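You operate a simulated robot arm through the tools that you are given. There is no shell and no other tool. Be economical: measure what you need, move in short steps, check, and stop when the job is done.

You run a simulated two-armed robot. Do the job below in one go: nothing can be reset, and whatever is moved stays where it is left.

## Task
Hold the bike light, switch it on and off again, then tray it.
Fine: start by setting it in the middle of the steel sheet, the same way round; it ends in the green tray. Set down upright: black bike light.

Only the result counts: the job must be done as asked and must still hold three seconds after the hand-in. Knocking over, shifting, dropping, spilling or breaking anything else fails it. Flat cloth is picked up by pressing the open fingertips on it (5 to 10 N) and closing them slowly along it; thin cloth reads only 2 to 8 mm in the jaws.

## Robot
Two 6-joint arms with two-finger parallel grippers on one trunk, on a base that drives. Base frame: it is fixed to the floor where the robot stands at the start and does not move with it; the origin is under the middle of the robot, x ahead of it, y to its left, z up. Units: mm, degrees, N and s.
The left shoulder is at the start at [70, 166, 1230], the right one opposite. With the tool pointing down near the work surface each hand reaches from about 800 to 880 mm from the robot's upright axis, wherever it stands, measured 20 degrees to its own side. Places, roughly: grey light lever [500, 100, 1000]; inside of the green ready tray [800, 800, 900]; steel sheet [500, 700, 900]. Payload 3.91 kg a hand.
The TCP of each hand is the grasp point between the finger pads, 30 mm short of the fingertips. In the tool frame z runs along the fingers and y along their closing line. Largest opening 110 mm; finger width 20, thickness 10; the body of the gripper, 48 by 112 mm, starts 55 mm behind the TCP.
Orientation is that of the tool frame in the base frame, as [roll, pitch, yaw] about the fixed x, y, z axes, in that order (R = Rz(yaw) Ry(pitch) Rx(roll)). With the fingers straight down and closing along the base's y, the tool's x points along the base's -x, its y along +y and its z along -z.

## Interface
- The arms move only by the tool step_arm. It takes "left_targets", "right_targets" or both (then of equal length, played together; a hand with none holds still); each is a list of rows, each a list of 7 numbers: the shift along the tool's x, y, z in mm, then the turn, a rotation vector about the tool's x, y, z in rad, then the closure, from 0 (fully open) to 1 (shut). In form: [[x, y, z, wx, wy, wz, hand], ...]. A call has 1 to 8 rows; each row shifts and turns the commanded pose from where the row before left it, along the tool's axes as they then stand. Each row takes 0.2 s and may step no farther than 50 mm and 8.6 degrees from the row before; otherwise, or with a gripper value out of range, the whole call is refused. A pose out of reach is approached as far as the arm can. The call stops where the force on the tool passes 40 N (or 10 N more than at its start, if that is more) or the arm is blocked; 0.2 s more then pass. The fingers move at their own pace (about 108 mm/s each) and stop on an object; they squeeze with about 24 N. The grip force told is the motor's: it shows also when the fingers shut on nothing. Time passes only in rows, and 0.2 s behind the last, so rows that do not move let the fingers close. The reply holds the time, the measured pose of the TCP, the force on the tool along the base axes, the opening and the grip force, in the units named above and with some noise, with the torque about the TCP (base axes, N m) and any sound that the robot's microphone picked up.
- Cameras (640 x 400 px; columns grow to the right, rows downward): "scene" is now at [105.6, 16.1, 1418.2]; the picture's right is [0.29, -0.96, 0.00], its down [-0.88, -0.27, -0.38] and it looks along [0.37, 0.11, -0.92] (base axes); focal length 214 px, centre (320, 200). "left" rides on the left gripper at [77, -7, -114] in its tool frame; the picture's right is [0.09, 1.00, 0.00], its down [-0.80, 0.07, -0.59] and it looks along [-0.59, 0.05, 0.80] (tool axes); focal length 270 px, centre (320, 200). "right" rides on the right gripper at [77, 7, -115] in its tool frame; the picture's right is [-0.09, 1.00, 0.00], its down [-0.80, -0.07, -0.59] and it looks along [-0.59, -0.05, 0.80] (tool axes); focal length 270 px, centre (320, 200). There is no depth. A picture from a camera that has moved, and an enlarged one, comes with that camera's place and axes in the base frame and with its lens.
- capture(camera): a new picture of that camera. It takes no simulated time.
- lift_body(by): slides the trunk up (or, below 0, down) by that many mm; the arms and the scene camera ride with it, the base frame stays. It gives what a move gives, with no picture.
- roll_base(legs): drives the robot by 1 to 6 legs, each [ahead, left, turn to the left] in mm, mm and degrees, along the robot's own axes; the way and the turn of a leg run together, so that a leg with both is an arc; at most 1500 mm and 180 degrees a leg. The arms and the cameras ride along, it lands a little off, and it stops where it bumps. It gives what a move gives.
- turn_head(pan, tilt): turns the head with the scene camera to pan (to the left, within 86 degrees either way) and tilt (down, from -29 to 69), counted from straight ahead of the robot. It gives what a move gives.
- enlarge(camera, box): a new picture of the part [left, top, right, bottom] of that camera's present view, enlarged. It takes no simulated time.
- job_done(): hands the job in; it is judged then, once.

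Work in short steps. Places have to be worked out from the pictures, the camera data and where the tool is seen: move nearer, look again, correct. Check each grasp and each placing, and mend what went wrong. You have 120 turns and 108 pictures in all, those below and enlarged ones among them. Open the grippers and draw the arms clear of the work before you hand the job in, unless the task says otherwise; then end with one line.

The tools are called by a JSON object that holds its "api" and its "payload". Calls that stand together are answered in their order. step_arm: Moves the arms, as the interface text tells. Its arguments: {"type":"object","properties":{"left_targets":{"type":"array","items":{"type":"array","items":{"type":"number"}}},"right_targets":{"type":"array","items":{"type":"array","items":{"type":"number"}}}},"required":[]} The other tools are called the same way: lift_body (by) slides the trunk up or down; roll_base (legs) drives the base; turn_head (pan, tilt) turns the head that bears the scene camera; capture (camera) takes a picture; enlarge (camera, box) takes an enlarged picture of a part of a camera's view; job_done () hands the job in.

At the start:

```text
clock: 0.0
left_eef_pos: [426.7, 446.1, 1182.7]
left_tool_rot: [180.0, 0.0, -179.9]
left_contact_force: [0.3, 0.7, 0.2]
left_wrist_torque: [-0.01, 0.03, 0.0]
left_gripper_width: 110.2
left_grasp_force: 0.0
right_eef_pos: [99.1, -307.3, 275.2]
right_tool_rot: [-175.7, 6.1, -178.2]
right_contact_force: [0.5, -0.4, -0.1]
right_wrist_torque: [-0.03, 0.01, -0.01]
right_gripper_width: 109.8
right_grasp_force: 0.1
trunk travel left (down, up): [-725.0, 215.0]
robot x, y, heading: [-0.0, -2.4, 0.1]
head pan, tilt: [16.8, 67.5]
```

scene: 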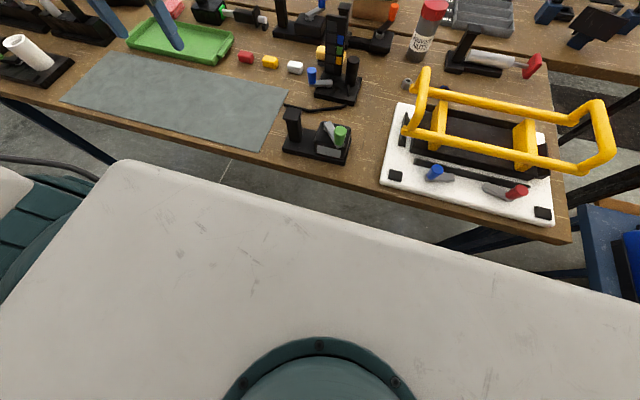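
right: 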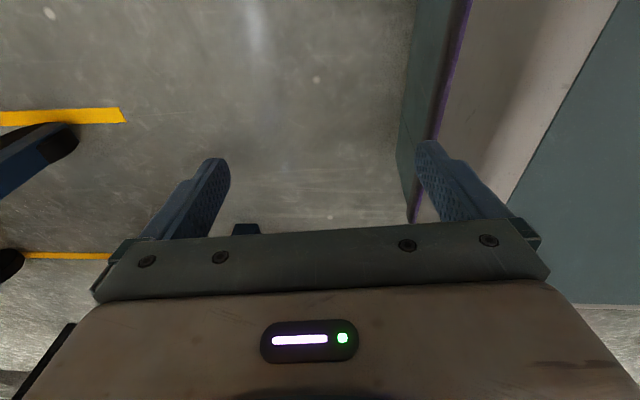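
left: 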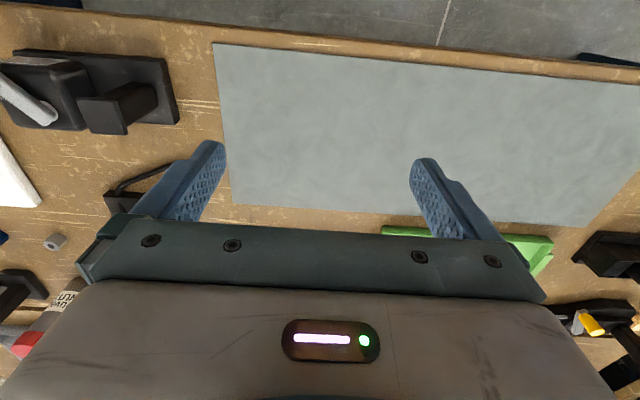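

I'll begin with a closer look at the object near the indicated lever place, and at the rest of the bench.

{"api": "enlarge", "payload": {"camera": "scene", "box": [260, 80, 380, 180]}}

{"api": "enlarge", "payload": {"camera": "scene", "box": [0, 0, 420, 200]}}

{"api": "enlarge", "payload": {"camera": "left", "box": [0, 30, 220, 190]}}

```text
4.00 times, centred on (320, 130) of scene
camera zoom: at [105.6, 16.1, 1418.2], right [0.29, -0.96, 0.0], down [-0.88, -0.27, -0.38], along [0.37, 0.11, -0.92], focal length 858 px, centre (320, 480)
```

zoom: 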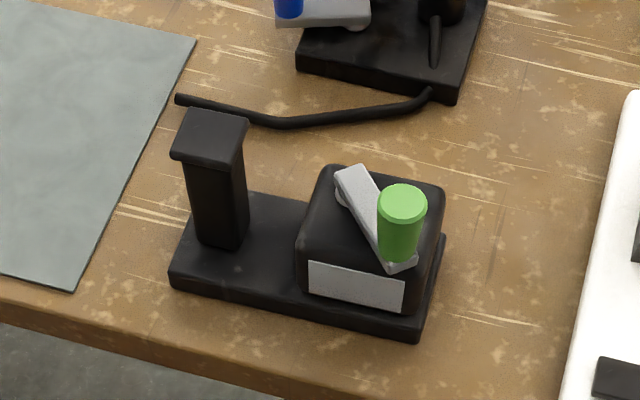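

```text
1.52 times, centred on (210, 100) of scene
camera zoom: at [105.6, 16.1, 1418.2], right [0.29, -0.96, 0.0], down [-0.88, -0.27, -0.38], along [0.37, 0.11, -0.92], focal length 327 px, centre (488, 352)
```

zoom: 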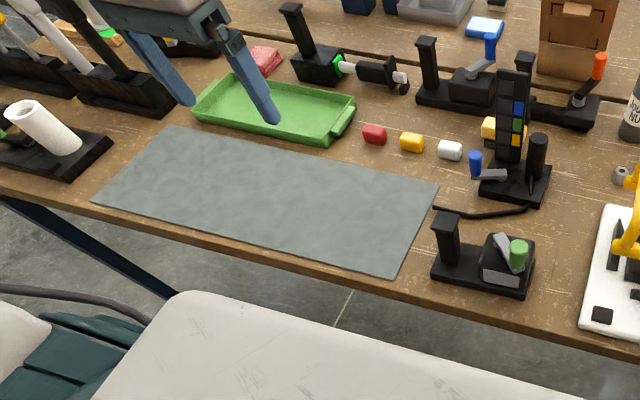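

```text
2.50 times, centred on (110, 110) of left
camera zoom: at [350.2, 439.3, 1297.3], right [-0.09, 1.0, 0.0], down [0.8, 0.07, 0.59], along [0.59, 0.05, -0.8], focal length 676 px, centre (845, 425)
```

zoom: 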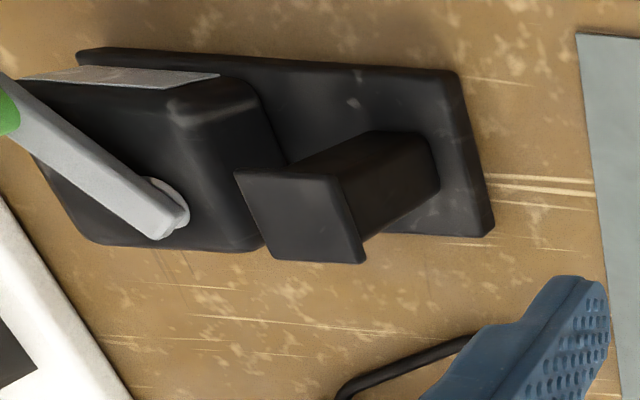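

The device with the green knob on a grey lever and a post at its left end (about [463,130], lever about [463,85,980]) matches the named lever place. The bench edge runs at x≈380. I'll look to both sides to see whether there is room to back off and raise the right arm.

{"api": "turn_head", "payload": {"pan": -80, "tilt": 35}}

{"api": "capture", "payload": {"camera": "scene"}}

{"api": "turn_head", "payload": {"pan": 80, "tilt": 35}}

{"api": "capture", "payload": {"camera": "scene"}}

{"api": "turn_head", "payload": {"pan": 30, "tilt": 40}}

{"api": "capture", "payload": {"camera": "scene"}}

```text
clock: 1.7
left_eef_pos: [426.4, 446.9, 1182.8]
left_tool_rot: [180.0, 0.0, -180.0]
left_contact_force: [0.0, 0.8, 0.8]
left_wrist_torque: [0.0, 0.02, -0.03]
left_gripper_width: 109.8
left_grasp_force: 0.1
right_eef_pos: [98.1, -308.2, 274.9]
right_tool_rot: [-175.7, 6.1, -178.3]
right_contact_force: [0.8, -0.5, -0.1]
right_wrist_torque: [-0.03, -0.02, 0.02]
right_gripper_width: 109.9
right_grasp_force: 0.0
trunk travel left (down, up): [-725.0, 215.0]
robot x, y, heading: [-0.1, 0.7, -0.2]
head pan, tilt: [-80.0, 35.0]
```

```text
101 pictures are left
camera scene: at [65.9, -87.2, 1460.6], right [-0.98, -0.17, 0.0], down [-0.1, 0.56, -0.82], along [0.14, -0.81, -0.57], focal length 214 px, centre (320, 200)
```

scene: 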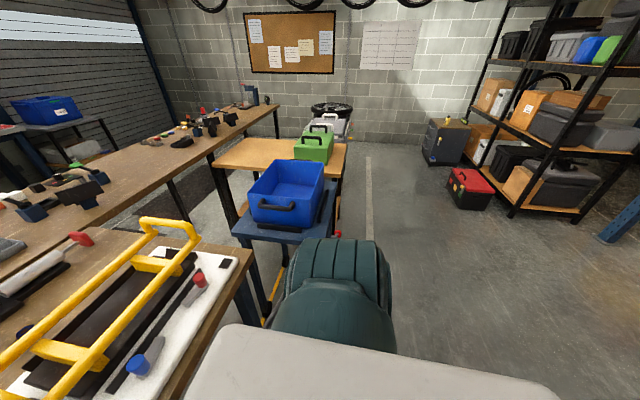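

```text
clock: 4.2
left_eef_pos: [426.5, 446.8, 1182.9]
left_tool_rot: [-180.0, 0.0, 180.0]
left_contact_force: [-0.2, 0.3, -0.3]
left_wrist_torque: [-0.02, 0.01, -0.01]
left_gripper_width: 110.0
left_grasp_force: 0.1
right_eef_pos: [98.1, -308.9, 273.9]
right_tool_rot: [-175.7, 6.1, -178.2]
right_contact_force: [-0.4, 0.3, -0.3]
right_wrist_torque: [-0.04, -0.04, 0.01]
right_gripper_width: 110.1
right_grasp_force: 0.1
trunk travel left (down, up): [-725.0, 215.0]
robot x, y, heading: [-0.2, 1.7, 0.2]
head pan, tilt: [80.0, 35.0]
```

```text
100 pictures are left
camera scene: at [65.8, 86.2, 1460.7], right [0.98, -0.17, 0.0], down [-0.1, -0.56, -0.82], along [0.14, 0.81, -0.57], focal length 214 px, centre (320, 200)
```

scene: 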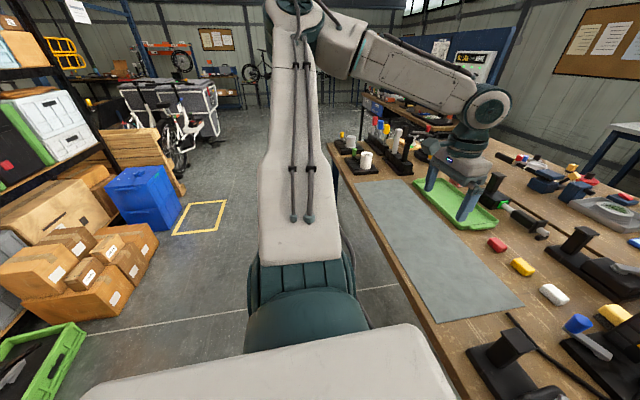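

```text
clock: 5.4
left_eef_pos: [425.9, 445.5, 1182.6]
left_tool_rot: [-180.0, 0.1, 180.0]
left_contact_force: [0.3, -0.5, -0.5]
left_wrist_torque: [0.01, 0.02, -0.02]
left_gripper_width: 109.6
left_grasp_force: 0.1
right_eef_pos: [99.0, -308.2, 274.5]
right_tool_rot: [-175.7, 6.0, -178.3]
right_contact_force: [0.4, 0.2, 0.4]
right_wrist_torque: [-0.02, 0.0, -0.03]
right_gripper_width: 110.1
right_grasp_force: 0.1
trunk travel left (down, up): [-725.0, 215.0]
robot x, y, heading: [-2.3, 0.7, 0.3]
head pan, tilt: [30.0, 40.0]
```

```text
99 pictures are left
camera scene: at [124.1, 42.1, 1453.1], right [0.5, -0.87, 0.0], down [-0.56, -0.32, -0.77], along [0.66, 0.38, -0.64], focal length 214 px, centre (320, 200)
```

scene: 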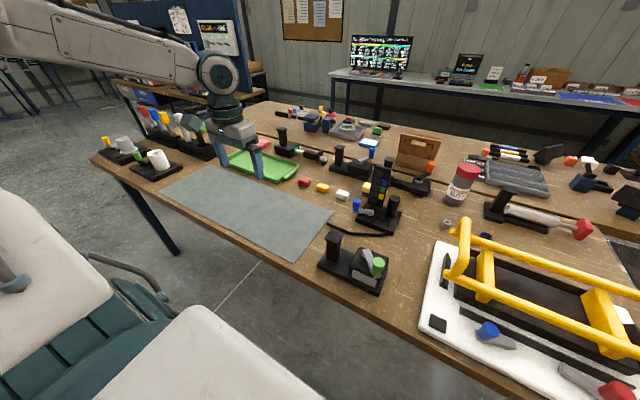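

There's open floor behind. The device is too near for tool-down reach, so I back off about 330 mm.

{"api": "roll_base", "payload": {"legs": [[-330, 0, 0]]}}

{"api": "turn_head", "payload": {"pan": 15, "tilt": 45}}

{"api": "capture", "payload": {"camera": "scene"}}

{"api": "capture", "payload": {"camera": "right"}}

```text
clock: 7.6
left_eef_pos: [94.0, 446.7, 1182.3]
left_tool_rot: [-179.9, 0.0, 179.9]
left_contact_force: [-1.6, 0.3, -0.5]
left_wrist_torque: [0.0, -0.02, -0.02]
left_gripper_width: 110.1
left_grasp_force: 0.0
right_eef_pos: [-235.3, -308.1, 275.3]
right_tool_rot: [-175.6, 6.1, -178.4]
right_contact_force: [0.7, 0.8, -0.4]
right_wrist_torque: [0.0, -0.01, -0.01]
right_gripper_width: 110.3
right_grasp_force: 0.0
trunk travel left (down, up): [-725.0, 215.0]
robot x, y, heading: [-335.6, -0.3, -0.3]
head pan, tilt: [30.0, 40.0]
```

```text
clock: 8.3
left_eef_pos: [93.2, 445.0, 1183.0]
left_tool_rot: [180.0, 0.1, 180.0]
left_contact_force: [0.7, -0.3, 0.5]
left_wrist_torque: [0.0, 0.01, 0.0]
left_gripper_width: 110.1
left_grasp_force: 0.0
right_eef_pos: [-235.0, -307.9, 275.0]
right_tool_rot: [-175.8, 6.1, -178.3]
right_contact_force: [0.1, -0.2, -0.2]
right_wrist_torque: [-0.02, -0.01, -0.01]
right_gripper_width: 109.9
right_grasp_force: 0.1
trunk travel left (down, up): [-725.0, 215.0]
robot x, y, heading: [-335.3, -0.8, 0.0]
head pan, tilt: [15.0, 45.0]
```

```text
98 pictures are left
camera scene: at [-204.9, 20.7, 1445.9], right [0.26, -0.97, 0.0], down [-0.68, -0.18, -0.71], along [0.68, 0.18, -0.71], focal length 214 px, centre (320, 200)
```

scene: 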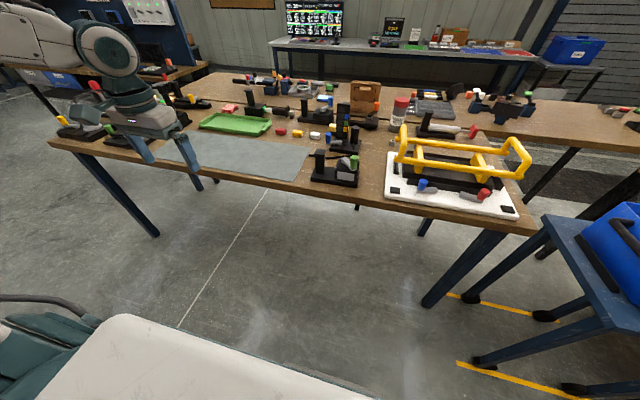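

```text
97 pictures are left
camera right: at [-325.2, -295.4, 378.6], right [0.07, 1.0, -0.06], down [0.73, 0.0, 0.68], along [0.68, -0.09, -0.73], focal length 270 px, centre (320, 200)
```

right: 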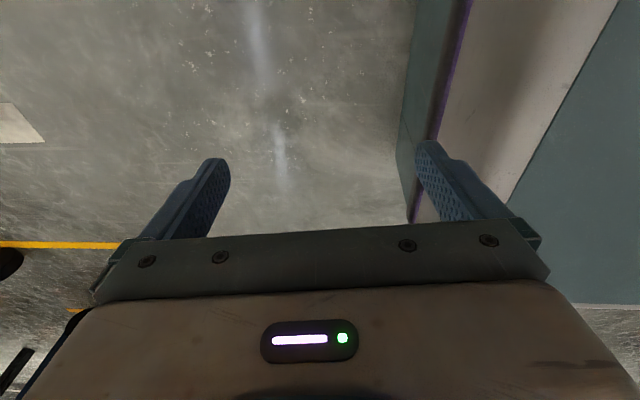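

The right arm hangs low beside the trunk, with clear space up to the bench edge. I raise it in an arc: forward and up, ending mirrored to the left hand.

{"api": "step_arm", "payload": {"right_targets": [[-29, -8, -35, -0.019, 0.0266, 0.0075, 0], [-29, -8, -35, -0.019, 0.0266, 0.0075, 0], [-29, -8, -35, -0.019, 0.0266, 0.0075, 0], [-29, -8, -35, -0.019, 0.0266, 0.0075, 0], [-29, -8, -35, 0, 0, 0, 0], [-29, -8, -35, 0, 0, 0, 0], [-29, -8, -35, 0, 0, 0, 0], [-29, -8, -35, 0, 0, 0, 0]]}}

{"api": "step_arm", "payload": {"right_targets": [[-29, -8, -35, 0, 0, 0, 0], [-29, -8, -35, 0, 0, 0, 0], [-29, -8, -35, 0, 0, 0, 0], [-29, -8, -35, 0, 0, 0, 0], [0, -5, -48, 0, 0, 0, 0], [0, -5, -48, 0, 0, 0, 0], [0, -5, -48, 0, 0, 0, 0], [0, -5, -48, 0, 0, 0, 0]]}}

```text
clock: 10.1
left_eef_pos: [93.9, 445.7, 1182.9]
left_tool_rot: [-180.0, 0.0, 180.0]
left_contact_force: [0.3, 0.0, -0.2]
left_wrist_torque: [0.02, 0.0, 0.0]
left_gripper_width: 109.8
left_grasp_force: 0.0
right_eef_pos: [-12.3, -365.3, 562.7]
right_tool_rot: [179.8, 0.0, 179.9]
right_contact_force: [0.6, -0.8, -0.1]
right_wrist_torque: [0.0, 0.01, -0.02]
right_gripper_width: 110.0
right_grasp_force: 0.0
trunk travel left (down, up): [-725.0, 215.0]
robot x, y, heading: [-330.3, -0.8, -0.1]
head pan, tilt: [15.0, 45.0]
```

```text
clock: 11.9
left_eef_pos: [92.9, 445.9, 1183.2]
left_tool_rot: [180.0, 0.1, 179.8]
left_contact_force: [-0.1, 0.4, -0.2]
left_wrist_torque: [0.01, -0.02, -0.04]
left_gripper_width: 110.1
left_grasp_force: 0.1
right_eef_pos: [101.8, -417.7, 895.6]
right_tool_rot: [179.7, 0.3, 179.7]
right_contact_force: [0.0, -0.3, 0.4]
right_wrist_torque: [-0.02, -0.01, 0.0]
right_gripper_width: 110.0
right_grasp_force: 0.1
trunk travel left (down, up): [-725.0, 215.0]
robot x, y, heading: [-336.5, 3.6, 0.0]
head pan, tilt: [15.0, 45.0]
```

Works well. I bring the right hand up to bench clearance while the left hand goes toward the device for a close look.

{"api": "step_arm", "payload": {"left_targets": [[-32, -36, 4, 0, 0, 0, 0], [-32, -36, 4, 0, 0, 0, 0], [-32, -36, 4, 0, 0, 0, 0], [-32, -36, 4, 0, 0, 0, 0], [-32, -36, 4, 0, 0, 0, 0], [-32, -36, 4, 0, 0, 0, 0], [-32, -36, 4, 0, 0, 0, 0], [-32, -36, 4, 0, 0, 0, 0]], "right_targets": [[0, 0, -40, 0, 0, 0, 0], [0, 0, -40, 0, 0, 0, 0], [0, 0, -40, 0, 0, 0, 0], [0, 0, -40, 0, 0, 0, 0], [0, 0, -40, 0, 0, 0, 0], [0, 0, -40, 0, 0, 0, 0], [0, 0, -40, 0, 0, 0, 0], [0, 0, -20, 0, 0, 0, 0]]}}

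{"api": "capture", "payload": {"camera": "left"}}

{"api": "enlarge", "payload": {"camera": "scene", "box": [200, 80, 440, 230]}}

```text
clock: 13.7
left_eef_pos: [167.6, 401.4, 1125.9]
left_tool_rot: [-179.9, 0.1, -180.0]
left_contact_force: [0.1, -0.2, 0.2]
left_wrist_torque: [-0.02, 0.03, -0.01]
left_gripper_width: 110.1
left_grasp_force: 0.0
left hand out of reach, approached as far as the arm can: row 2, 3, 4, 5, 6, 7, 8
right_eef_pos: [41.4, -467.3, 1172.2]
right_tool_rot: [179.8, 0.1, 179.8]
right_contact_force: [-0.1, -0.2, 1.2]
right_wrist_torque: [-0.01, 0.01, -0.01]
right_gripper_width: 110.0
right_grasp_force: 0.1
right hand out of reach, approached as far as the arm can: row 1, 2, 3, 4, 5, 6, 7, 8
trunk travel left (down, up): [-725.0, 215.0]
robot x, y, heading: [-333.4, 1.7, -0.3]
head pan, tilt: [15.0, 45.0]
```

```text
96 pictures are left
camera left: at [91.3, 395.1, 1239.6], right [-0.09, 1.0, 0.0], down [0.8, 0.07, 0.6], along [0.59, 0.05, -0.8], focal length 270 px, centre (320, 200)
```

left: 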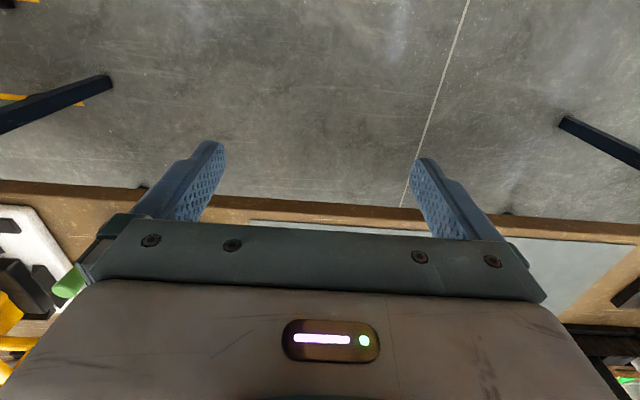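

```text
2.67 times, centred on (320, 155) of scene
camera zoom: at [-204.2, 20.4, 1445.8], right [0.26, -0.97, 0.0], down [-0.68, -0.18, -0.71], along [0.68, 0.18, -0.71], focal length 572 px, centre (320, 320)
```

zoom: 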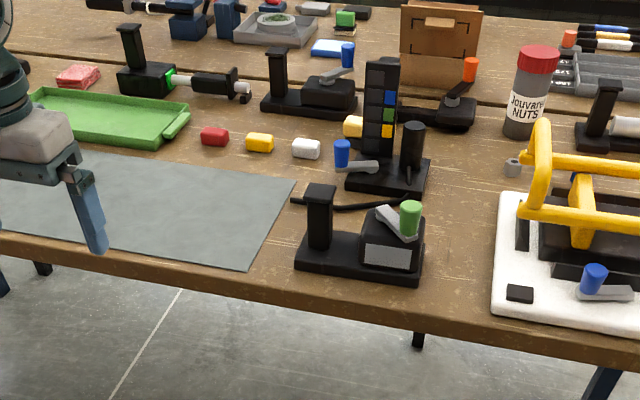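

With the tool straight down, the arm's reach shrinks as the hand goes up. Raising the trunk puts the work lower relative to the shoulder, so I raise it and then go out and down with the left hand.

{"api": "lift_body", "payload": {"by": 200}}

{"api": "step_arm", "payload": {"left_targets": [[-15, -15, 45, 0, 0, 0, 0], [-25, -25, 35, 0, 0, 0, 0], [-30, -35, 20, 0, 0, 0, 0], [-30, -35, 20, 0, 0, 0, 0], [-30, -35, 15, 0, 0, 0, 0], [-30, -35, 15, 0, 0, 0, 0]]}}

{"api": "capture", "payload": {"camera": "left"}}

```text
clock: 15.9
left_eef_pos: [167.7, 402.2, 1325.9]
left_tool_rot: [-180.0, 0.0, 179.9]
left_contact_force: [0.0, -0.2, 0.0]
left_wrist_torque: [-0.02, 0.0, 0.04]
left_gripper_width: 110.0
left_grasp_force: 0.0
right_eef_pos: [41.0, -466.5, 1371.8]
right_tool_rot: [179.7, 0.1, 179.8]
right_contact_force: [-0.1, 0.3, -0.7]
right_wrist_torque: [-0.01, -0.01, 0.01]
right_gripper_width: 110.3
right_grasp_force: 0.2
trunk travel left (down, up): [-925.0, 15.0]
robot x, y, heading: [-328.7, -3.5, -0.0]
head pan, tilt: [15.0, 45.0]
```

```text
refused: row 3 steps farther than a row can; nothing moved
```

```text
94 pictures are left
camera left: at [91.2, 395.2, 1439.6], right [-0.09, 1.0, 0.0], down [0.8, 0.07, 0.59], along [0.59, 0.05, -0.8], focal length 270 px, centre (320, 200)
```

left: 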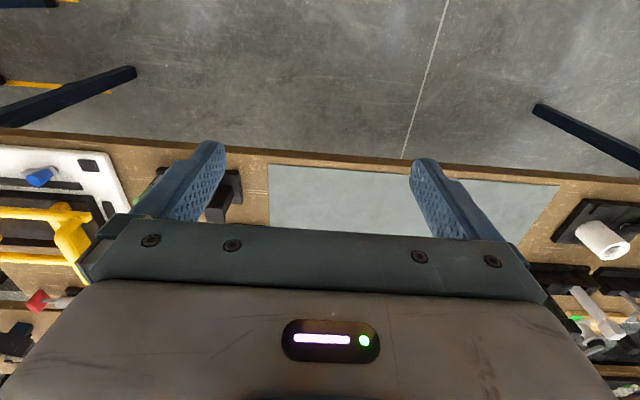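

I take smaller rows: down first, then outwards.

{"api": "step_arm", "payload": {"left_targets": [[-15, -15, 45, 0, 0, 0, 0], [-15, -15, 45, 0, 0, 0, 0], [-20, -25, 35, 0, 0, 0, 0], [-20, -25, 35, 0, 0, 0, 0], [-28, -35, 10, 0, 0, 0, 0], [-28, -35, 10, 0, 0, 0, 0], [-28, -35, 10, 0, 0, 0, 0]]}}

{"api": "capture", "payload": {"camera": "left"}}

```text
clock: 17.5
left_eef_pos: [178.1, 410.0, 1158.1]
left_tool_rot: [-179.8, 0.1, 179.9]
left_contact_force: [-0.5, 0.2, 0.0]
left_wrist_torque: [-0.02, -0.03, 0.01]
left_gripper_width: 109.9
left_grasp_force: 0.1
left hand out of reach, approached as far as the arm can: row 1, 2, 3, 4, 5, 6, 7
right_eef_pos: [40.8, -468.0, 1372.3]
right_tool_rot: [179.9, 0.0, 179.8]
right_contact_force: [-1.1, -0.5, -0.4]
right_wrist_torque: [0.02, 0.02, -0.02]
right_gripper_width: 109.8
right_grasp_force: 0.0
trunk travel left (down, up): [-925.0, 15.0]
robot x, y, heading: [-333.3, -0.5, -0.2]
head pan, tilt: [15.0, 45.0]
```

```text
93 pictures are left
camera left: at [101.7, 402.3, 1272.2], right [-0.09, 1.0, 0.0], down [0.8, 0.07, 0.6], along [0.59, 0.05, -0.8], focal length 270 px, centre (320, 200)
```

left: 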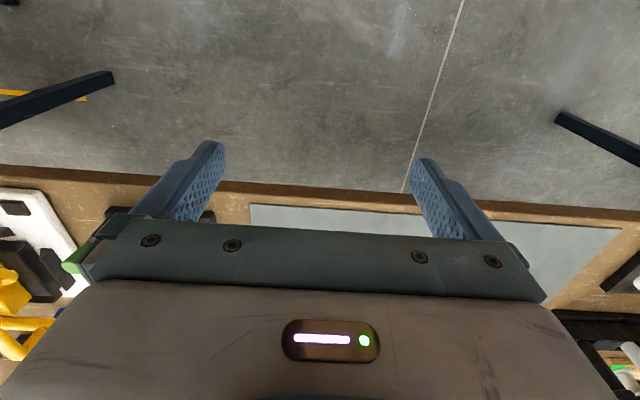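

The approach seems to stall rather than stretch. I test with a small move to learn where the commanded pose actually stands.

{"api": "step_arm", "payload": {"left_targets": [[-10, 0, 0, 0, 0, 0, 0], [-10, 0, 0, 0, 0, 0, 0]]}}

{"api": "step_arm", "payload": {"left_targets": [[0, 0, 30, 0, 0, 0, 0], [0, 0, 30, 0, 0, 0, 0]]}}

```text
clock: 18.1
left_eef_pos: [192.2, 419.0, 1159.1]
left_tool_rot: [-179.8, 0.0, 179.9]
left_contact_force: [-0.6, 0.2, 0.6]
left_wrist_torque: [0.04, -0.03, -0.01]
left_gripper_width: 109.9
left_grasp_force: 0.1
left hand out of reach, approached as far as the arm can: row 1, 2
right_eef_pos: [41.3, -466.3, 1372.8]
right_tool_rot: [179.8, 0.2, 179.8]
right_contact_force: [0.2, 0.2, -0.8]
right_wrist_torque: [-0.01, 0.02, 0.04]
right_gripper_width: 110.3
right_grasp_force: 0.1
trunk travel left (down, up): [-925.0, 15.0]
robot x, y, heading: [-336.1, -2.6, 0.0]
head pan, tilt: [15.0, 45.0]
```

```text
clock: 18.7
left_eef_pos: [186.1, 425.7, 1099.2]
left_tool_rot: [-179.8, 0.1, 180.0]
left_contact_force: [1.3, 0.2, -0.3]
left_wrist_torque: [0.0, -0.02, -0.04]
left_gripper_width: 109.9
left_grasp_force: 0.0
left hand out of reach, approached as far as the arm can: row 1, 2
right_eef_pos: [43.1, -465.4, 1370.5]
right_tool_rot: [179.9, 0.2, 179.8]
right_contact_force: [0.2, 0.1, 0.7]
right_wrist_torque: [0.0, 0.02, -0.01]
right_gripper_width: 110.1
right_grasp_force: 0.1
trunk travel left (down, up): [-925.0, 15.0]
robot x, y, heading: [-334.7, 2.3, -0.0]
head pan, tilt: [15.0, 45.0]
```

The hand slides along a limit where the azimuth from the shoulder stays at about 29°, which looks like a wrist joint limit. I test turning the hand clockwise (seen from above) while moving inward.

{"api": "step_arm", "payload": {"left_targets": [[0, 0, 0, 0, 0, 0.14, 0], [0, 0, 0, 0, 0, 0.14, 0], [-10, -20, 0, 0, 0, 0, 0], [-10, -20, 0, 0, 0, 0, 0]]}}

```text
clock: 19.7
left_eef_pos: [168.9, 410.7, 1109.7]
left_tool_rot: [-180.0, 0.2, 163.9]
left_contact_force: [0.3, 0.4, 0.9]
left_wrist_torque: [0.07, 0.02, 0.02]
left_gripper_width: 109.7
left_grasp_force: 0.1
left hand out of reach, approached as far as the arm can: row 3, 4
right_eef_pos: [39.9, -467.6, 1371.8]
right_tool_rot: [179.6, 0.2, 179.8]
right_contact_force: [-0.5, 0.5, 0.1]
right_wrist_torque: [0.03, -0.01, -0.03]
right_gripper_width: 110.2
right_grasp_force: 0.0
trunk travel left (down, up): [-925.0, 15.0]
robot x, y, heading: [-331.9, -0.0, 0.0]
head pan, tilt: [15.0, 45.0]
```

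Yaw isn't the cause. The stated reach band (800–880 mm) suggests the hand must go further out before swinging in, so I turn back and try moving outward to the left-front.

{"api": "step_arm", "payload": {"left_targets": [[0, 0, 0, 0, 0, -0.14, 0], [0, 0, 0, 0, 0, -0.14, 0], [-30, 30, 0, 0, 0, 0, 0], [-30, 30, 0, 0, 0, 0, 0], [-30, 30, 0, 0, 0, 0, 0], [-30, 20, 0, 0, 0, 0, 0], [-30, 20, 0, 0, 0, 0, 0]]}}

```text
clock: 21.3
left_eef_pos: [311.2, 550.6, 1110.4]
left_tool_rot: [-179.9, 0.1, 180.0]
left_contact_force: [0.2, -0.6, 0.9]
left_wrist_torque: [-0.04, 0.02, 0.02]
left_gripper_width: 109.8
left_grasp_force: 0.1
left hand out of reach, approached as far as the arm can: row 6, 7
right_eef_pos: [42.6, -465.1, 1372.9]
right_tool_rot: [179.7, 0.1, 179.8]
right_contact_force: [-0.6, 0.3, -0.2]
right_wrist_torque: [-0.01, 0.0, 0.01]
right_gripper_width: 110.0
right_grasp_force: 0.0
trunk travel left (down, up): [-925.0, 15.0]
robot x, y, heading: [-337.1, 1.6, 0.1]
head pan, tilt: [15.0, 45.0]
```

That reaches 850 mm from the axis. Now I test swinging inward along the circle.

{"api": "step_arm", "payload": {"left_targets": [[-20, -36, 0, 0, 0, 0, 0], [-18, -38, 0, 0, 0, 0, 0], [-15, -40, 0, 0, 0, 0, 0]]}}

```text
clock: 22.1
left_eef_pos: [297.7, 538.5, 1097.4]
left_tool_rot: [-179.9, 0.1, 179.9]
left_contact_force: [0.8, -0.5, 0.2]
left_wrist_torque: [-0.01, -0.02, 0.0]
left_gripper_width: 109.9
left_grasp_force: 0.1
left hand out of reach, approached as far as the arm can: row 1, 2, 3
right_eef_pos: [40.6, -465.9, 1372.4]
right_tool_rot: [179.8, 0.0, 179.9]
right_contact_force: [-0.7, -1.6, -0.3]
right_wrist_torque: [-0.05, 0.01, 0.0]
right_gripper_width: 109.9
right_grasp_force: 0.0
trunk travel left (down, up): [-925.0, 15.0]
robot x, y, heading: [-334.0, 0.5, -0.0]
head pan, tilt: [15.0, 45.0]
```

There seems to be a plane-like limit. I look at the left arm's posture to see which joint is stopping it.

{"api": "turn_head", "payload": {"pan": 60, "tilt": 20}}

{"api": "capture", "payload": {"camera": "scene"}}

{"api": "turn_head", "payload": {"pan": -60, "tilt": 10}}

{"api": "capture", "payload": {"camera": "scene"}}

```text
clock: 23.2
left_eef_pos: [297.3, 538.1, 1097.9]
left_tool_rot: [-179.8, 0.1, 179.9]
left_contact_force: [0.4, -0.1, -0.7]
left_wrist_torque: [-0.03, 0.03, 0.01]
left_gripper_width: 110.1
left_grasp_force: 0.0
right_eef_pos: [41.1, -467.3, 1371.4]
right_tool_rot: [179.8, 0.1, 179.8]
right_contact_force: [1.3, 0.0, -1.0]
right_wrist_torque: [0.0, 0.02, -0.04]
right_gripper_width: 110.1
right_grasp_force: 0.0
trunk travel left (down, up): [-925.0, 15.0]
robot x, y, heading: [-329.0, -1.4, 0.0]
head pan, tilt: [60.0, 20.0]
```

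```text
92 pictures are left
camera scene: at [-236.0, 80.1, 1684.5], right [0.86, -0.5, 0.0], down [-0.17, -0.3, -0.94], along [0.47, 0.81, -0.34], focal length 214 px, centre (320, 200)
```

scene: 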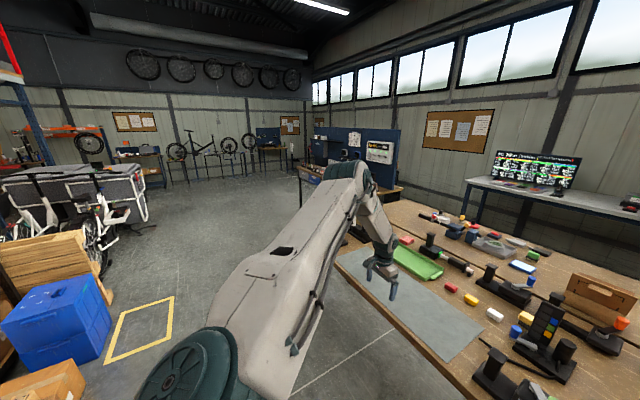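

```text
clock: 25.2
left_eef_pos: [297.9, 539.0, 1097.8]
left_tool_rot: [180.0, 0.1, 179.9]
left_contact_force: [-0.4, 0.6, -0.3]
left_wrist_torque: [0.01, 0.01, 0.01]
left_gripper_width: 110.2
left_grasp_force: 0.1
right_eef_pos: [39.1, -466.4, 1371.3]
right_tool_rot: [179.8, 0.1, 179.8]
right_contact_force: [-0.7, 0.2, -0.7]
right_wrist_torque: [0.0, -0.01, 0.02]
right_gripper_width: 109.9
right_grasp_force: 0.1
trunk travel left (down, up): [-925.0, 15.0]
robot x, y, heading: [-330.8, 3.5, 0.2]
head pan, tilt: [-60.0, 10.0]
```

```text
91 pictures are left
camera scene: at [-236.4, -81.0, 1700.8], right [-0.87, -0.5, 0.0], down [-0.09, 0.15, -0.98], along [0.49, -0.85, -0.17], focal length 214 px, centre (320, 200)
```

scene: 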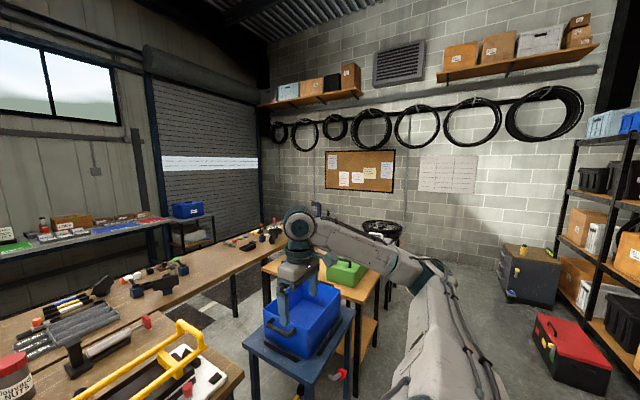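

The posture looks free of collisions. I test turning the hand the other way (counter-clockwise from above) and then swinging in.

{"api": "step_arm", "payload": {"left_targets": [[0, 0, 0, 0, 0, -0.145, 0], [0, 0, 0, 0, 0, -0.145, 0], [0, 0, 0, 0, 0, -0.145, 0], [0, -30, 0, 0, 0, 0, 0], [0, -30, 0, 0, 0, 0, 0]]}}

{"api": "step_arm", "payload": {"left_targets": [[0, 0, 0, 0, 0, 0.145, 0], [0, 0, 0, 0, 0, 0.145, 0], [0, 0, 0, 0, 0, 0.145, 0], [0, 0, 0, 0, 0, 0.145, 0], [0, 0, 0, 0, 0, 0.145, 0], [0, 0, 0, 0, 0, 0.145, 0], [0, -30, 0, 0, 0, 0, 0], [0, -30, 0, 0, 0, 0, 0]]}}

```text
clock: 26.4
left_eef_pos: [289.4, 530.5, 1089.3]
left_tool_rot: [-179.9, 0.0, -155.1]
left_contact_force: [0.0, 0.2, 0.3]
left_wrist_torque: [0.01, 0.0, 0.03]
left_gripper_width: 110.1
left_grasp_force: 0.1
left hand out of reach, approached as far as the arm can: row 4, 5
right_eef_pos: [40.5, -466.8, 1371.4]
right_tool_rot: [179.8, 0.0, 179.9]
right_contact_force: [0.4, 0.5, 0.8]
right_wrist_torque: [-0.01, -0.01, 0.0]
right_gripper_width: 110.0
right_grasp_force: 0.1
trunk travel left (down, up): [-925.0, 15.0]
robot x, y, heading: [-334.2, 1.3, -0.1]
head pan, tilt: [-60.0, 10.0]
```

```text
clock: 28.2
left_eef_pos: [251.3, 487.1, 1092.0]
left_tool_rot: [180.0, 0.3, 154.8]
left_contact_force: [-0.7, -0.6, -0.3]
left_wrist_torque: [0.0, 0.01, 0.03]
left_gripper_width: 109.9
left_grasp_force: 0.0
left hand out of reach, approached as far as the arm can: row 7, 8
right_eef_pos: [39.7, -467.1, 1371.7]
right_tool_rot: [179.7, 0.3, 179.8]
right_contact_force: [-0.3, -0.8, -1.0]
right_wrist_torque: [0.04, -0.03, 0.01]
right_gripper_width: 110.1
right_grasp_force: 0.0
trunk travel left (down, up): [-925.0, 15.0]
robot x, y, heading: [-332.6, -0.8, -0.3]
head pan, tilt: [-60.0, 10.0]
```

The pan seems pinned on a 45° line, but I haven't reached full extension yet. I go further out along that line and test swinging in there.

{"api": "step_arm", "payload": {"left_targets": [[0, 0, 0, 0, 0, -0.145, 0], [0, 0, 0, 0, 0, -0.145, 0], [0, 0, 0, 0, 0, -0.145, 0], [-25, 35, 0, 0, 0, 0, 0], [-30, 30, 0, 0, 0, 0, 0], [-30, 30, 0, 0, 0, 0, 0], [-30, 30, 0, 0, 0, 0, 0], [-30, 30, 0, 0, 0, 0, 0]]}}

{"api": "step_arm", "payload": {"left_targets": [[-20, -35, 0, 0, 0, 0, 0], [-20, -35, 0, 0, 0, 0, 0], [-20, -35, 0, 0, 0, 0, 0]]}}

```text
clock: 30.0
left_eef_pos: [326.2, 610.0, 1158.3]
left_tool_rot: [-179.9, 0.1, 179.9]
left_contact_force: [-0.2, 0.0, -0.4]
left_wrist_torque: [0.0, -0.01, 0.03]
left_gripper_width: 109.8
left_grasp_force: 0.0
left hand out of reach, approached as far as the arm can: row 5, 6, 7, 8
right_eef_pos: [42.3, -465.2, 1372.4]
right_tool_rot: [179.7, 0.1, 179.8]
right_contact_force: [0.1, 0.3, 0.3]
right_wrist_torque: [-0.01, 0.02, 0.01]
right_gripper_width: 109.8
right_grasp_force: 0.0
trunk travel left (down, up): [-925.0, 15.0]
robot x, y, heading: [-335.0, 2.2, -0.3]
head pan, tilt: [-60.0, 10.0]
```

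```text
clock: 30.8
left_eef_pos: [331.9, 575.5, 1148.6]
left_tool_rot: [-179.7, 0.3, 179.9]
left_contact_force: [0.0, 0.1, 0.0]
left_wrist_torque: [-0.01, 0.0, -0.02]
left_gripper_width: 109.9
left_grasp_force: 0.0
left hand out of reach, approached as far as the arm can: row 1, 2, 3
right_eef_pos: [40.4, -465.0, 1372.9]
right_tool_rot: [179.9, 0.2, 179.8]
right_contact_force: [-0.3, 0.2, -0.2]
right_wrist_torque: [-0.01, 0.03, 0.02]
right_gripper_width: 110.2
right_grasp_force: 0.1
trunk travel left (down, up): [-925.0, 15.0]
robot x, y, heading: [-332.6, 0.8, 0.1]
head pan, tilt: [-60.0, 10.0]
```

Left arm seems stuck in one posture branch. The right arm came up from a different posture, so I test whether it can reach toward the front centre: down and then forward and inward.

{"api": "step_arm", "payload": {"right_targets": [[0, 0, 45, 0, 0, 0, 0], [0, 0, 45, 0, 0, 0, 0], [0, 0, 45, 0, 0, 0, 0], [0, 0, 45, 0, 0, 0, 0], [0, 0, 45, 0, 0, 0, 0]]}}

{"api": "step_arm", "payload": {"right_targets": [[-30, 30, 0, 0, 0, 0, 0], [-30, 30, 0, 0, 0, 0, 0], [-30, 30, 0, 0, 0, 0, 0], [-30, 30, 0, 0, 0, 0, 0], [-30, 30, 0, 0, 0, 0, 0], [-30, 30, 0, 0, 0, 0, 0]]}}

```text
clock: 32.0
left_eef_pos: [331.3, 573.1, 1149.2]
left_tool_rot: [-179.9, 0.1, 179.9]
left_contact_force: [-0.3, 0.4, -0.1]
left_wrist_torque: [0.01, -0.05, 0.02]
left_gripper_width: 110.1
left_grasp_force: 0.1
right_eef_pos: [59.7, -441.4, 1151.0]
right_tool_rot: [179.8, 0.2, 179.8]
right_contact_force: [-0.1, 0.0, -0.4]
right_wrist_torque: [-0.02, 0.02, 0.0]
right_gripper_width: 109.8
right_grasp_force: 0.1
right hand out of reach, approached as far as the arm can: row 1, 2, 3
trunk travel left (down, up): [-925.0, 15.0]
robot x, y, heading: [-330.9, -0.6, -0.1]
head pan, tilt: [-60.0, 10.0]
```

```text
clock: 33.4
left_eef_pos: [332.4, 572.5, 1149.2]
left_tool_rot: [-179.8, 0.2, 179.8]
left_contact_force: [0.3, 0.3, -0.4]
left_wrist_torque: [-0.01, 0.03, 0.01]
left_gripper_width: 109.8
left_grasp_force: 0.0
right_eef_pos: [84.8, -420.1, 1136.3]
right_tool_rot: [179.6, 0.3, 179.8]
right_contact_force: [-0.4, -0.3, 0.5]
right_wrist_torque: [-0.01, -0.04, 0.02]
right_gripper_width: 110.1
right_grasp_force: 0.0
right hand out of reach, approached as far as the arm can: row 1, 2, 3, 4, 5, 6
trunk travel left (down, up): [-925.0, 15.0]
robot x, y, heading: [-332.7, 2.3, 0.1]
head pan, tilt: [-60.0, 10.0]
```

The right hand slid tangentially inward (a different limit from the left). I continue inward along −tangent to learn whether the right can swing to the front.

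{"api": "step_arm", "payload": {"right_targets": [[-10, 40, 0, 0, 0, 0, 0], [-5, 40, 0, 0, 0, 0, 0], [0, 40, 0, 0, 0, 0, 0], [0, 40, 0, 0, 0, 0, 0], [0, 40, 0, 0, 0, 0, 0]]}}

{"api": "turn_head", "payload": {"pan": -50, "tilt": 35}}

{"api": "capture", "payload": {"camera": "scene"}}

```text
clock: 34.6
left_eef_pos: [331.8, 573.1, 1147.4]
left_tool_rot: [-179.9, 0.2, 179.9]
left_contact_force: [0.2, -1.2, 0.6]
left_wrist_torque: [0.0, 0.02, 0.0]
left_gripper_width: 109.9
left_grasp_force: 0.0
right_eef_pos: [12.0, -361.1, 1111.0]
right_tool_rot: [179.6, 0.2, 179.9]
right_contact_force: [0.6, 0.3, -0.7]
right_wrist_torque: [0.0, -0.04, -0.04]
right_gripper_width: 109.8
right_grasp_force: 0.1
right hand out of reach, approached as far as the arm can: row 1, 2, 3, 4, 5
trunk travel left (down, up): [-925.0, 15.0]
robot x, y, heading: [-332.0, 1.3, -0.1]
head pan, tilt: [-60.0, 10.0]
```

```text
clock: 35.5
left_eef_pos: [333.3, 572.3, 1148.5]
left_tool_rot: [-179.9, 0.2, 179.9]
left_contact_force: [0.2, -0.8, 0.0]
left_wrist_torque: [-0.01, 0.02, 0.01]
left_gripper_width: 110.0
left_grasp_force: 0.0
right_eef_pos: [13.5, -361.5, 1108.5]
right_tool_rot: [179.5, 0.2, 179.7]
right_contact_force: [0.7, 0.1, 0.2]
right_wrist_torque: [0.02, -0.01, 0.01]
right_gripper_width: 110.1
right_grasp_force: 0.0
trunk travel left (down, up): [-925.0, 15.0]
robot x, y, heading: [-333.7, -1.4, 0.1]
head pan, tilt: [-50.0, 35.0]
```

```text
90 pictures are left
camera scene: at [-226.2, -68.0, 1660.7], right [-0.77, -0.64, 0.0], down [-0.37, 0.44, -0.82], along [0.53, -0.63, -0.57], focal length 214 px, centre (320, 200)
```

scene: 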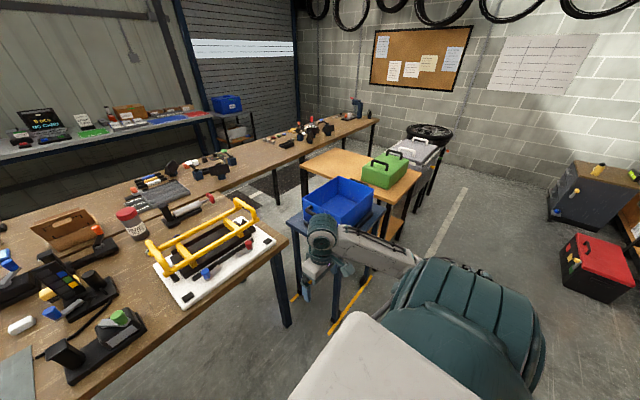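

Neither posture stretches to the front with the tool straight down. I test whether tilting the left hand's fingers inward (toward −y) frees it.

{"api": "step_arm", "payload": {"left_targets": [[0, 0, 0, 0.14, 0, 0, 0], [0, 0, 0, 0.14, 0, 0, 0], [0, 0, 0, 0.14, 0, 0, 0], [0, 0, 0, 0.14, 0, 0, 0], [0, 0, 0, 0.14, 0, 0, 0], [0, -30, 0, 0, 0, 0, 0], [0, -30, 0, 0, 0, 0, 0], [0, -30, 0, 0, 0, 0, 0]]}}

```text
clock: 37.3
left_eef_pos: [290.7, 514.4, 1155.2]
left_tool_rot: [-179.8, 0.3, 179.8]
left_contact_force: [0.3, 0.3, -0.2]
left_wrist_torque: [0.01, 0.0, 0.01]
left_gripper_width: 110.0
left_grasp_force: 0.1
left hand out of reach, approached as far as the arm can: row 1, 2, 3, 4, 5, 6, 7, 8
right_eef_pos: [13.1, -363.3, 1109.1]
right_tool_rot: [179.7, 0.3, 179.8]
right_contact_force: [-0.3, 1.1, 0.1]
right_wrist_torque: [0.04, 0.01, 0.02]
right_gripper_width: 109.9
right_grasp_force: 0.0
trunk travel left (down, up): [-925.0, 15.0]
robot x, y, heading: [-335.8, 0.4, -0.2]
head pan, tilt: [-50.0, 35.0]
```

Tilting inward is refused outright, so a wrist joint is at its limit. I test tilting outward instead and then moving inward.

{"api": "step_arm", "payload": {"left_targets": [[0, 0, 0, -0.14, 0, 0, 0], [0, 0, 0, -0.14, 0, 0, 0], [0, 0, 0, -0.14, 0, 0, 0], [0, 0, 0, -0.14, 0, 0, 0], [0, -25, 0, 0, 0, 0, 0], [0, -25, 0, 0, 0, 0, 0], [0, -25, 0, 0, 0, 0, 0]]}}

```text
clock: 38.9
left_eef_pos: [203.6, 539.8, 1133.2]
left_tool_rot: [148.0, 0.2, 179.8]
left_contact_force: [-0.2, 0.9, 1.0]
left_wrist_torque: [0.03, 0.02, 0.02]
left_gripper_width: 110.0
left_grasp_force: 0.1
left hand out of reach, approached as far as the arm can: row 1, 2, 3, 4, 5, 6, 7
right_eef_pos: [13.8, -361.4, 1109.0]
right_tool_rot: [179.5, 0.3, 179.8]
right_contact_force: [0.0, -0.6, -0.3]
right_wrist_torque: [0.0, 0.01, 0.01]
right_gripper_width: 109.6
right_grasp_force: 0.0
trunk travel left (down, up): [-925.0, 15.0]
robot x, y, heading: [-334.0, 1.1, 0.0]
head pan, tilt: [-50.0, 35.0]
```

Testing the right arm from a lower height: go down, then forward and inward in the free space in front of the bench.

{"api": "step_arm", "payload": {"right_targets": [[0, 0, 48, 0, 0, 0, 0], [0, 0, 48, 0, 0, 0, 0], [0, 0, 48, 0, 0, 0, 0], [0, 0, 48, 0, 0, 0, 0], [0, 0, 48, 0, 0, 0, 0]]}}

{"api": "step_arm", "payload": {"right_targets": [[-20, 30, 0, 0, 0, 0, 0], [-20, 30, 0, 0, 0, 0, 0], [-20, 30, 0, 0, 0, 0, 0], [-20, 30, 0, 0, 0, 0, 0], [-20, 30, 0, 0, 0, 0, 0]]}}

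```text
clock: 40.1
left_eef_pos: [204.9, 540.6, 1133.9]
left_tool_rot: [148.1, 0.1, 179.8]
left_contact_force: [-1.8, 0.6, 0.1]
left_wrist_torque: [-0.02, 0.0, 0.03]
left_gripper_width: 110.0
left_grasp_force: 0.1
right_eef_pos: [13.7, -361.0, 870.0]
right_tool_rot: [179.9, 0.1, 179.9]
right_contact_force: [0.6, -0.7, -0.3]
right_wrist_torque: [0.03, -0.01, -0.01]
right_gripper_width: 110.1
right_grasp_force: 0.1
trunk travel left (down, up): [-925.0, 15.0]
robot x, y, heading: [-332.1, -0.7, 0.2]
head pan, tilt: [-50.0, 35.0]
```

```text
clock: 41.3
left_eef_pos: [204.1, 541.8, 1131.9]
left_tool_rot: [148.2, 0.0, 179.9]
left_contact_force: [-0.2, -0.2, -0.6]
left_wrist_torque: [0.02, 0.01, 0.06]
left_gripper_width: 110.3
left_grasp_force: 0.1
right_eef_pos: [115.5, -210.1, 870.5]
right_tool_rot: [179.9, 0.0, 179.8]
right_contact_force: [-0.3, 0.7, 0.5]
right_wrist_torque: [0.03, 0.01, 0.01]
right_gripper_width: 109.7
right_grasp_force: 0.0
trunk travel left (down, up): [-925.0, 15.0]
robot x, y, heading: [-333.1, -0.6, -0.1]
head pan, tilt: [-50.0, 35.0]
```

At 560 mm below the shoulder the right hand moves inward freely. So the limit depends on height: now raise it to about z=1000 here and see whether it stays free.

{"api": "step_arm", "payload": {"right_targets": [[0, 0, -43, 0, 0, 0, 0], [0, 0, -43, 0, 0, 0, 0], [0, 0, -43, 0, 0, 0, 0], [-40, 0, 0, 0, 0, 0, 0], [-40, 0, 0, 0, 0, 0, 0], [-40, 0, 0, 0, 0, 0, 0]]}}

{"api": "step_arm", "payload": {"left_targets": [[0, 0, 0, 0.14, 0, 0, 0], [0, 0, 0, 0.14, 0, 0, 0], [0, 0, 0, 0.14, 0, 0, 0], [0, 0, 0, 0.14, 0, 0, 0], [30, -30, 20, 0, 0, 0, 0], [20, -30, 30, 0, 0, 0, 0], [20, -30, 30, 0, 0, 0, 0], [20, -30, 30, 0, 0, 0, 0]]}}

```text
clock: 42.7
left_eef_pos: [205.3, 540.5, 1133.0]
left_tool_rot: [148.1, 0.2, 179.9]
left_contact_force: [0.3, -0.6, 0.7]
left_wrist_torque: [0.01, 0.03, 0.0]
left_gripper_width: 109.9
left_grasp_force: 0.1
right_eef_pos: [238.7, -209.9, 969.6]
right_tool_rot: [179.9, 0.1, 179.8]
right_contact_force: [0.2, -0.1, -1.0]
right_wrist_torque: [-0.02, 0.01, -0.03]
right_gripper_width: 109.9
right_grasp_force: 0.0
right hand out of reach, approached as far as the arm can: row 3
trunk travel left (down, up): [-925.0, 15.0]
robot x, y, heading: [-333.9, 0.1, 0.3]
head pan, tilt: [-50.0, 35.0]
```

```text
clock: 44.5
left_eef_pos: [116.0, 420.8, 1024.7]
left_tool_rot: [-179.9, 0.1, 179.8]
left_contact_force: [0.4, 0.6, 0.2]
left_wrist_torque: [-0.02, 0.0, 0.04]
left_gripper_width: 110.1
left_grasp_force: 0.1
right_eef_pos: [237.0, -210.1, 971.8]
right_tool_rot: [179.7, 0.1, 179.8]
right_contact_force: [-0.1, 0.3, 0.5]
right_wrist_torque: [0.01, 0.01, 0.01]
right_gripper_width: 109.9
right_grasp_force: 0.2
trunk travel left (down, up): [-925.0, 15.0]
robot x, y, heading: [-332.6, -5.2, 0.0]
head pan, tilt: [-50.0, 35.0]
```

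The right hand now reaches (238,−210,970) and extends freely. I route the left hand the same way: down in front of the bench, inward, then forward and up.

{"api": "step_arm", "payload": {"left_targets": [[0, 0, 45, 0, 0, 0, 0], [0, 0, 45, 0, 0, 0, 0], [0, 0, 45, 0, 0, 0, 0], [0, 0, 20, 0, 0, 0, 0], [-10, -45, 0, 0, 0, 0, 0], [-10, -45, 0, 0, 0, 0, 0], [-10, -45, 0, 0, 0, 0, 0], [-10, -45, 0, 0, 0, 0, 0]]}}

{"api": "step_arm", "payload": {"left_targets": [[-30, -35, 0, 0, 0, 0, 0], [-30, -35, -10, 0, 0, 0, 0], [-35, 0, -30, 0, 0, 0, 0], [-20, 0, -40, 0, 0, 0, 0], [-20, 0, -40, 0, 0, 0, 0]]}}

{"api": "capture", "payload": {"camera": "left"}}

```text
clock: 46.3
left_eef_pos: [76.8, 381.9, 1007.8]
left_tool_rot: [180.0, 0.1, 179.9]
left_contact_force: [0.0, 0.0, -0.2]
left_wrist_torque: [0.01, -0.02, -0.02]
left_gripper_width: 109.9
left_grasp_force: 0.1
left hand out of reach, approached as far as the arm can: row 1, 2, 3, 4, 5, 6, 7, 8
right_eef_pos: [236.7, -210.7, 971.0]
right_tool_rot: [179.8, 0.0, 179.8]
right_contact_force: [0.8, 0.0, -0.8]
right_wrist_torque: [-0.02, 0.04, -0.02]
right_gripper_width: 109.9
right_grasp_force: 0.1
trunk travel left (down, up): [-925.0, 15.0]
robot x, y, heading: [-333.5, -2.1, -0.1]
head pan, tilt: [-50.0, 35.0]
```

```text
clock: 47.5
left_eef_pos: [157.2, 396.2, 1144.8]
left_tool_rot: [-179.7, 0.2, 179.9]
left_contact_force: [0.3, 0.0, -0.3]
left_wrist_torque: [-0.02, -0.03, -0.02]
left_gripper_width: 110.2
left_grasp_force: 0.0
left hand out of reach, approached as far as the arm can: row 1, 2, 3, 5
right_eef_pos: [235.1, -210.1, 971.0]
right_tool_rot: [179.8, 0.3, 179.8]
right_contact_force: [0.4, 0.0, 0.4]
right_wrist_torque: [0.01, 0.0, -0.01]
right_gripper_width: 110.0
right_grasp_force: 0.0
trunk travel left (down, up): [-925.0, 15.0]
robot x, y, heading: [-329.2, -4.6, -0.2]
head pan, tilt: [-50.0, 35.0]
```

```text
89 pictures are left
camera left: at [80.6, 389.5, 1258.8], right [-0.09, 1.0, 0.0], down [0.8, 0.07, 0.6], along [0.6, 0.05, -0.8], focal length 270 px, centre (320, 200)
```

left: 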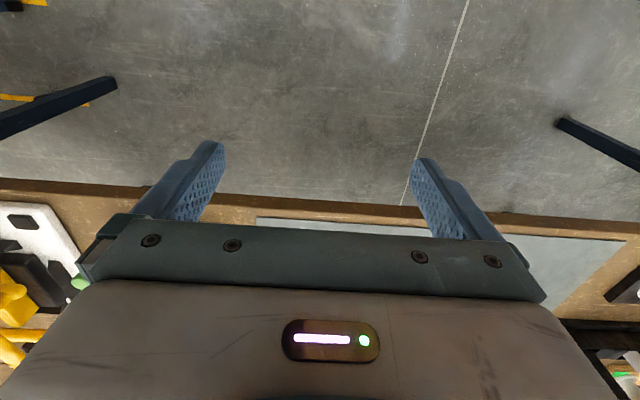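

The left arm's posture can't get low. I'll take it out to its free left side and down to a hanging, near-straight position (as the right one started), then come up the same way as the right.

{"api": "step_arm", "payload": {"left_targets": [[30, 35, 10, 0, 0, 0, 0], [30, 35, 10, 0, 0, 0, 0], [30, 35, 10, 0, 0, 0, 0], [30, 30, 20, 0, 0, 0, 0], [20, 25, 35, 0, 0, 0, 0], [20, 15, 40, 0, 0, 0, 0], [10, 10, 45, 0, 0, 0, 0], [0, 0, 48, 0, 0, 0, 0]]}}

{"api": "step_arm", "payload": {"left_targets": [[0, 0, 48, 0, 0, 0, 0], [0, 0, 48, 0, 0, 0, 0], [0, 0, 48, 0, 0, 0, 0], [0, 0, 48, 0, 0, 0, 0], [0, 0, 48, 0, 0, 0, 0], [0, 0, 48, 0, 0, 0, 0]]}}

```text
clock: 49.3
left_eef_pos: [8.8, 541.6, 950.7]
left_tool_rot: [-179.9, 0.0, 179.9]
left_contact_force: [-0.3, -0.3, -1.1]
left_wrist_torque: [0.0, -0.02, -0.03]
left_gripper_width: 109.9
left_grasp_force: 0.1
left hand out of reach, approached as far as the arm can: row 4, 5, 8
right_eef_pos: [240.3, -210.8, 970.0]
right_tool_rot: [179.8, 0.0, 179.8]
right_contact_force: [0.9, 0.1, 0.0]
right_wrist_torque: [-0.01, 0.07, -0.03]
right_gripper_width: 109.7
right_grasp_force: 0.0
trunk travel left (down, up): [-925.0, 15.0]
robot x, y, heading: [-336.5, -0.8, 0.0]
head pan, tilt: [-50.0, 35.0]
```

```text
clock: 50.7
left_eef_pos: [-79.9, 587.5, 910.3]
left_tool_rot: [-179.9, 0.3, 180.0]
left_contact_force: [-1.0, 0.5, -0.2]
left_wrist_torque: [0.01, -0.01, -0.01]
left_gripper_width: 110.1
left_grasp_force: 0.0
left hand out of reach, approached as far as the arm can: row 1, 2, 3, 4, 5, 6
right_eef_pos: [234.9, -210.6, 972.7]
right_tool_rot: [179.9, 0.2, 179.7]
right_contact_force: [0.2, 0.4, -0.4]
right_wrist_torque: [0.04, -0.03, 0.02]
right_gripper_width: 110.1
right_grasp_force: 0.2
trunk travel left (down, up): [-925.0, 15.0]
robot x, y, heading: [-333.2, 0.9, -0.3]
head pan, tilt: [-50.0, 35.0]
```

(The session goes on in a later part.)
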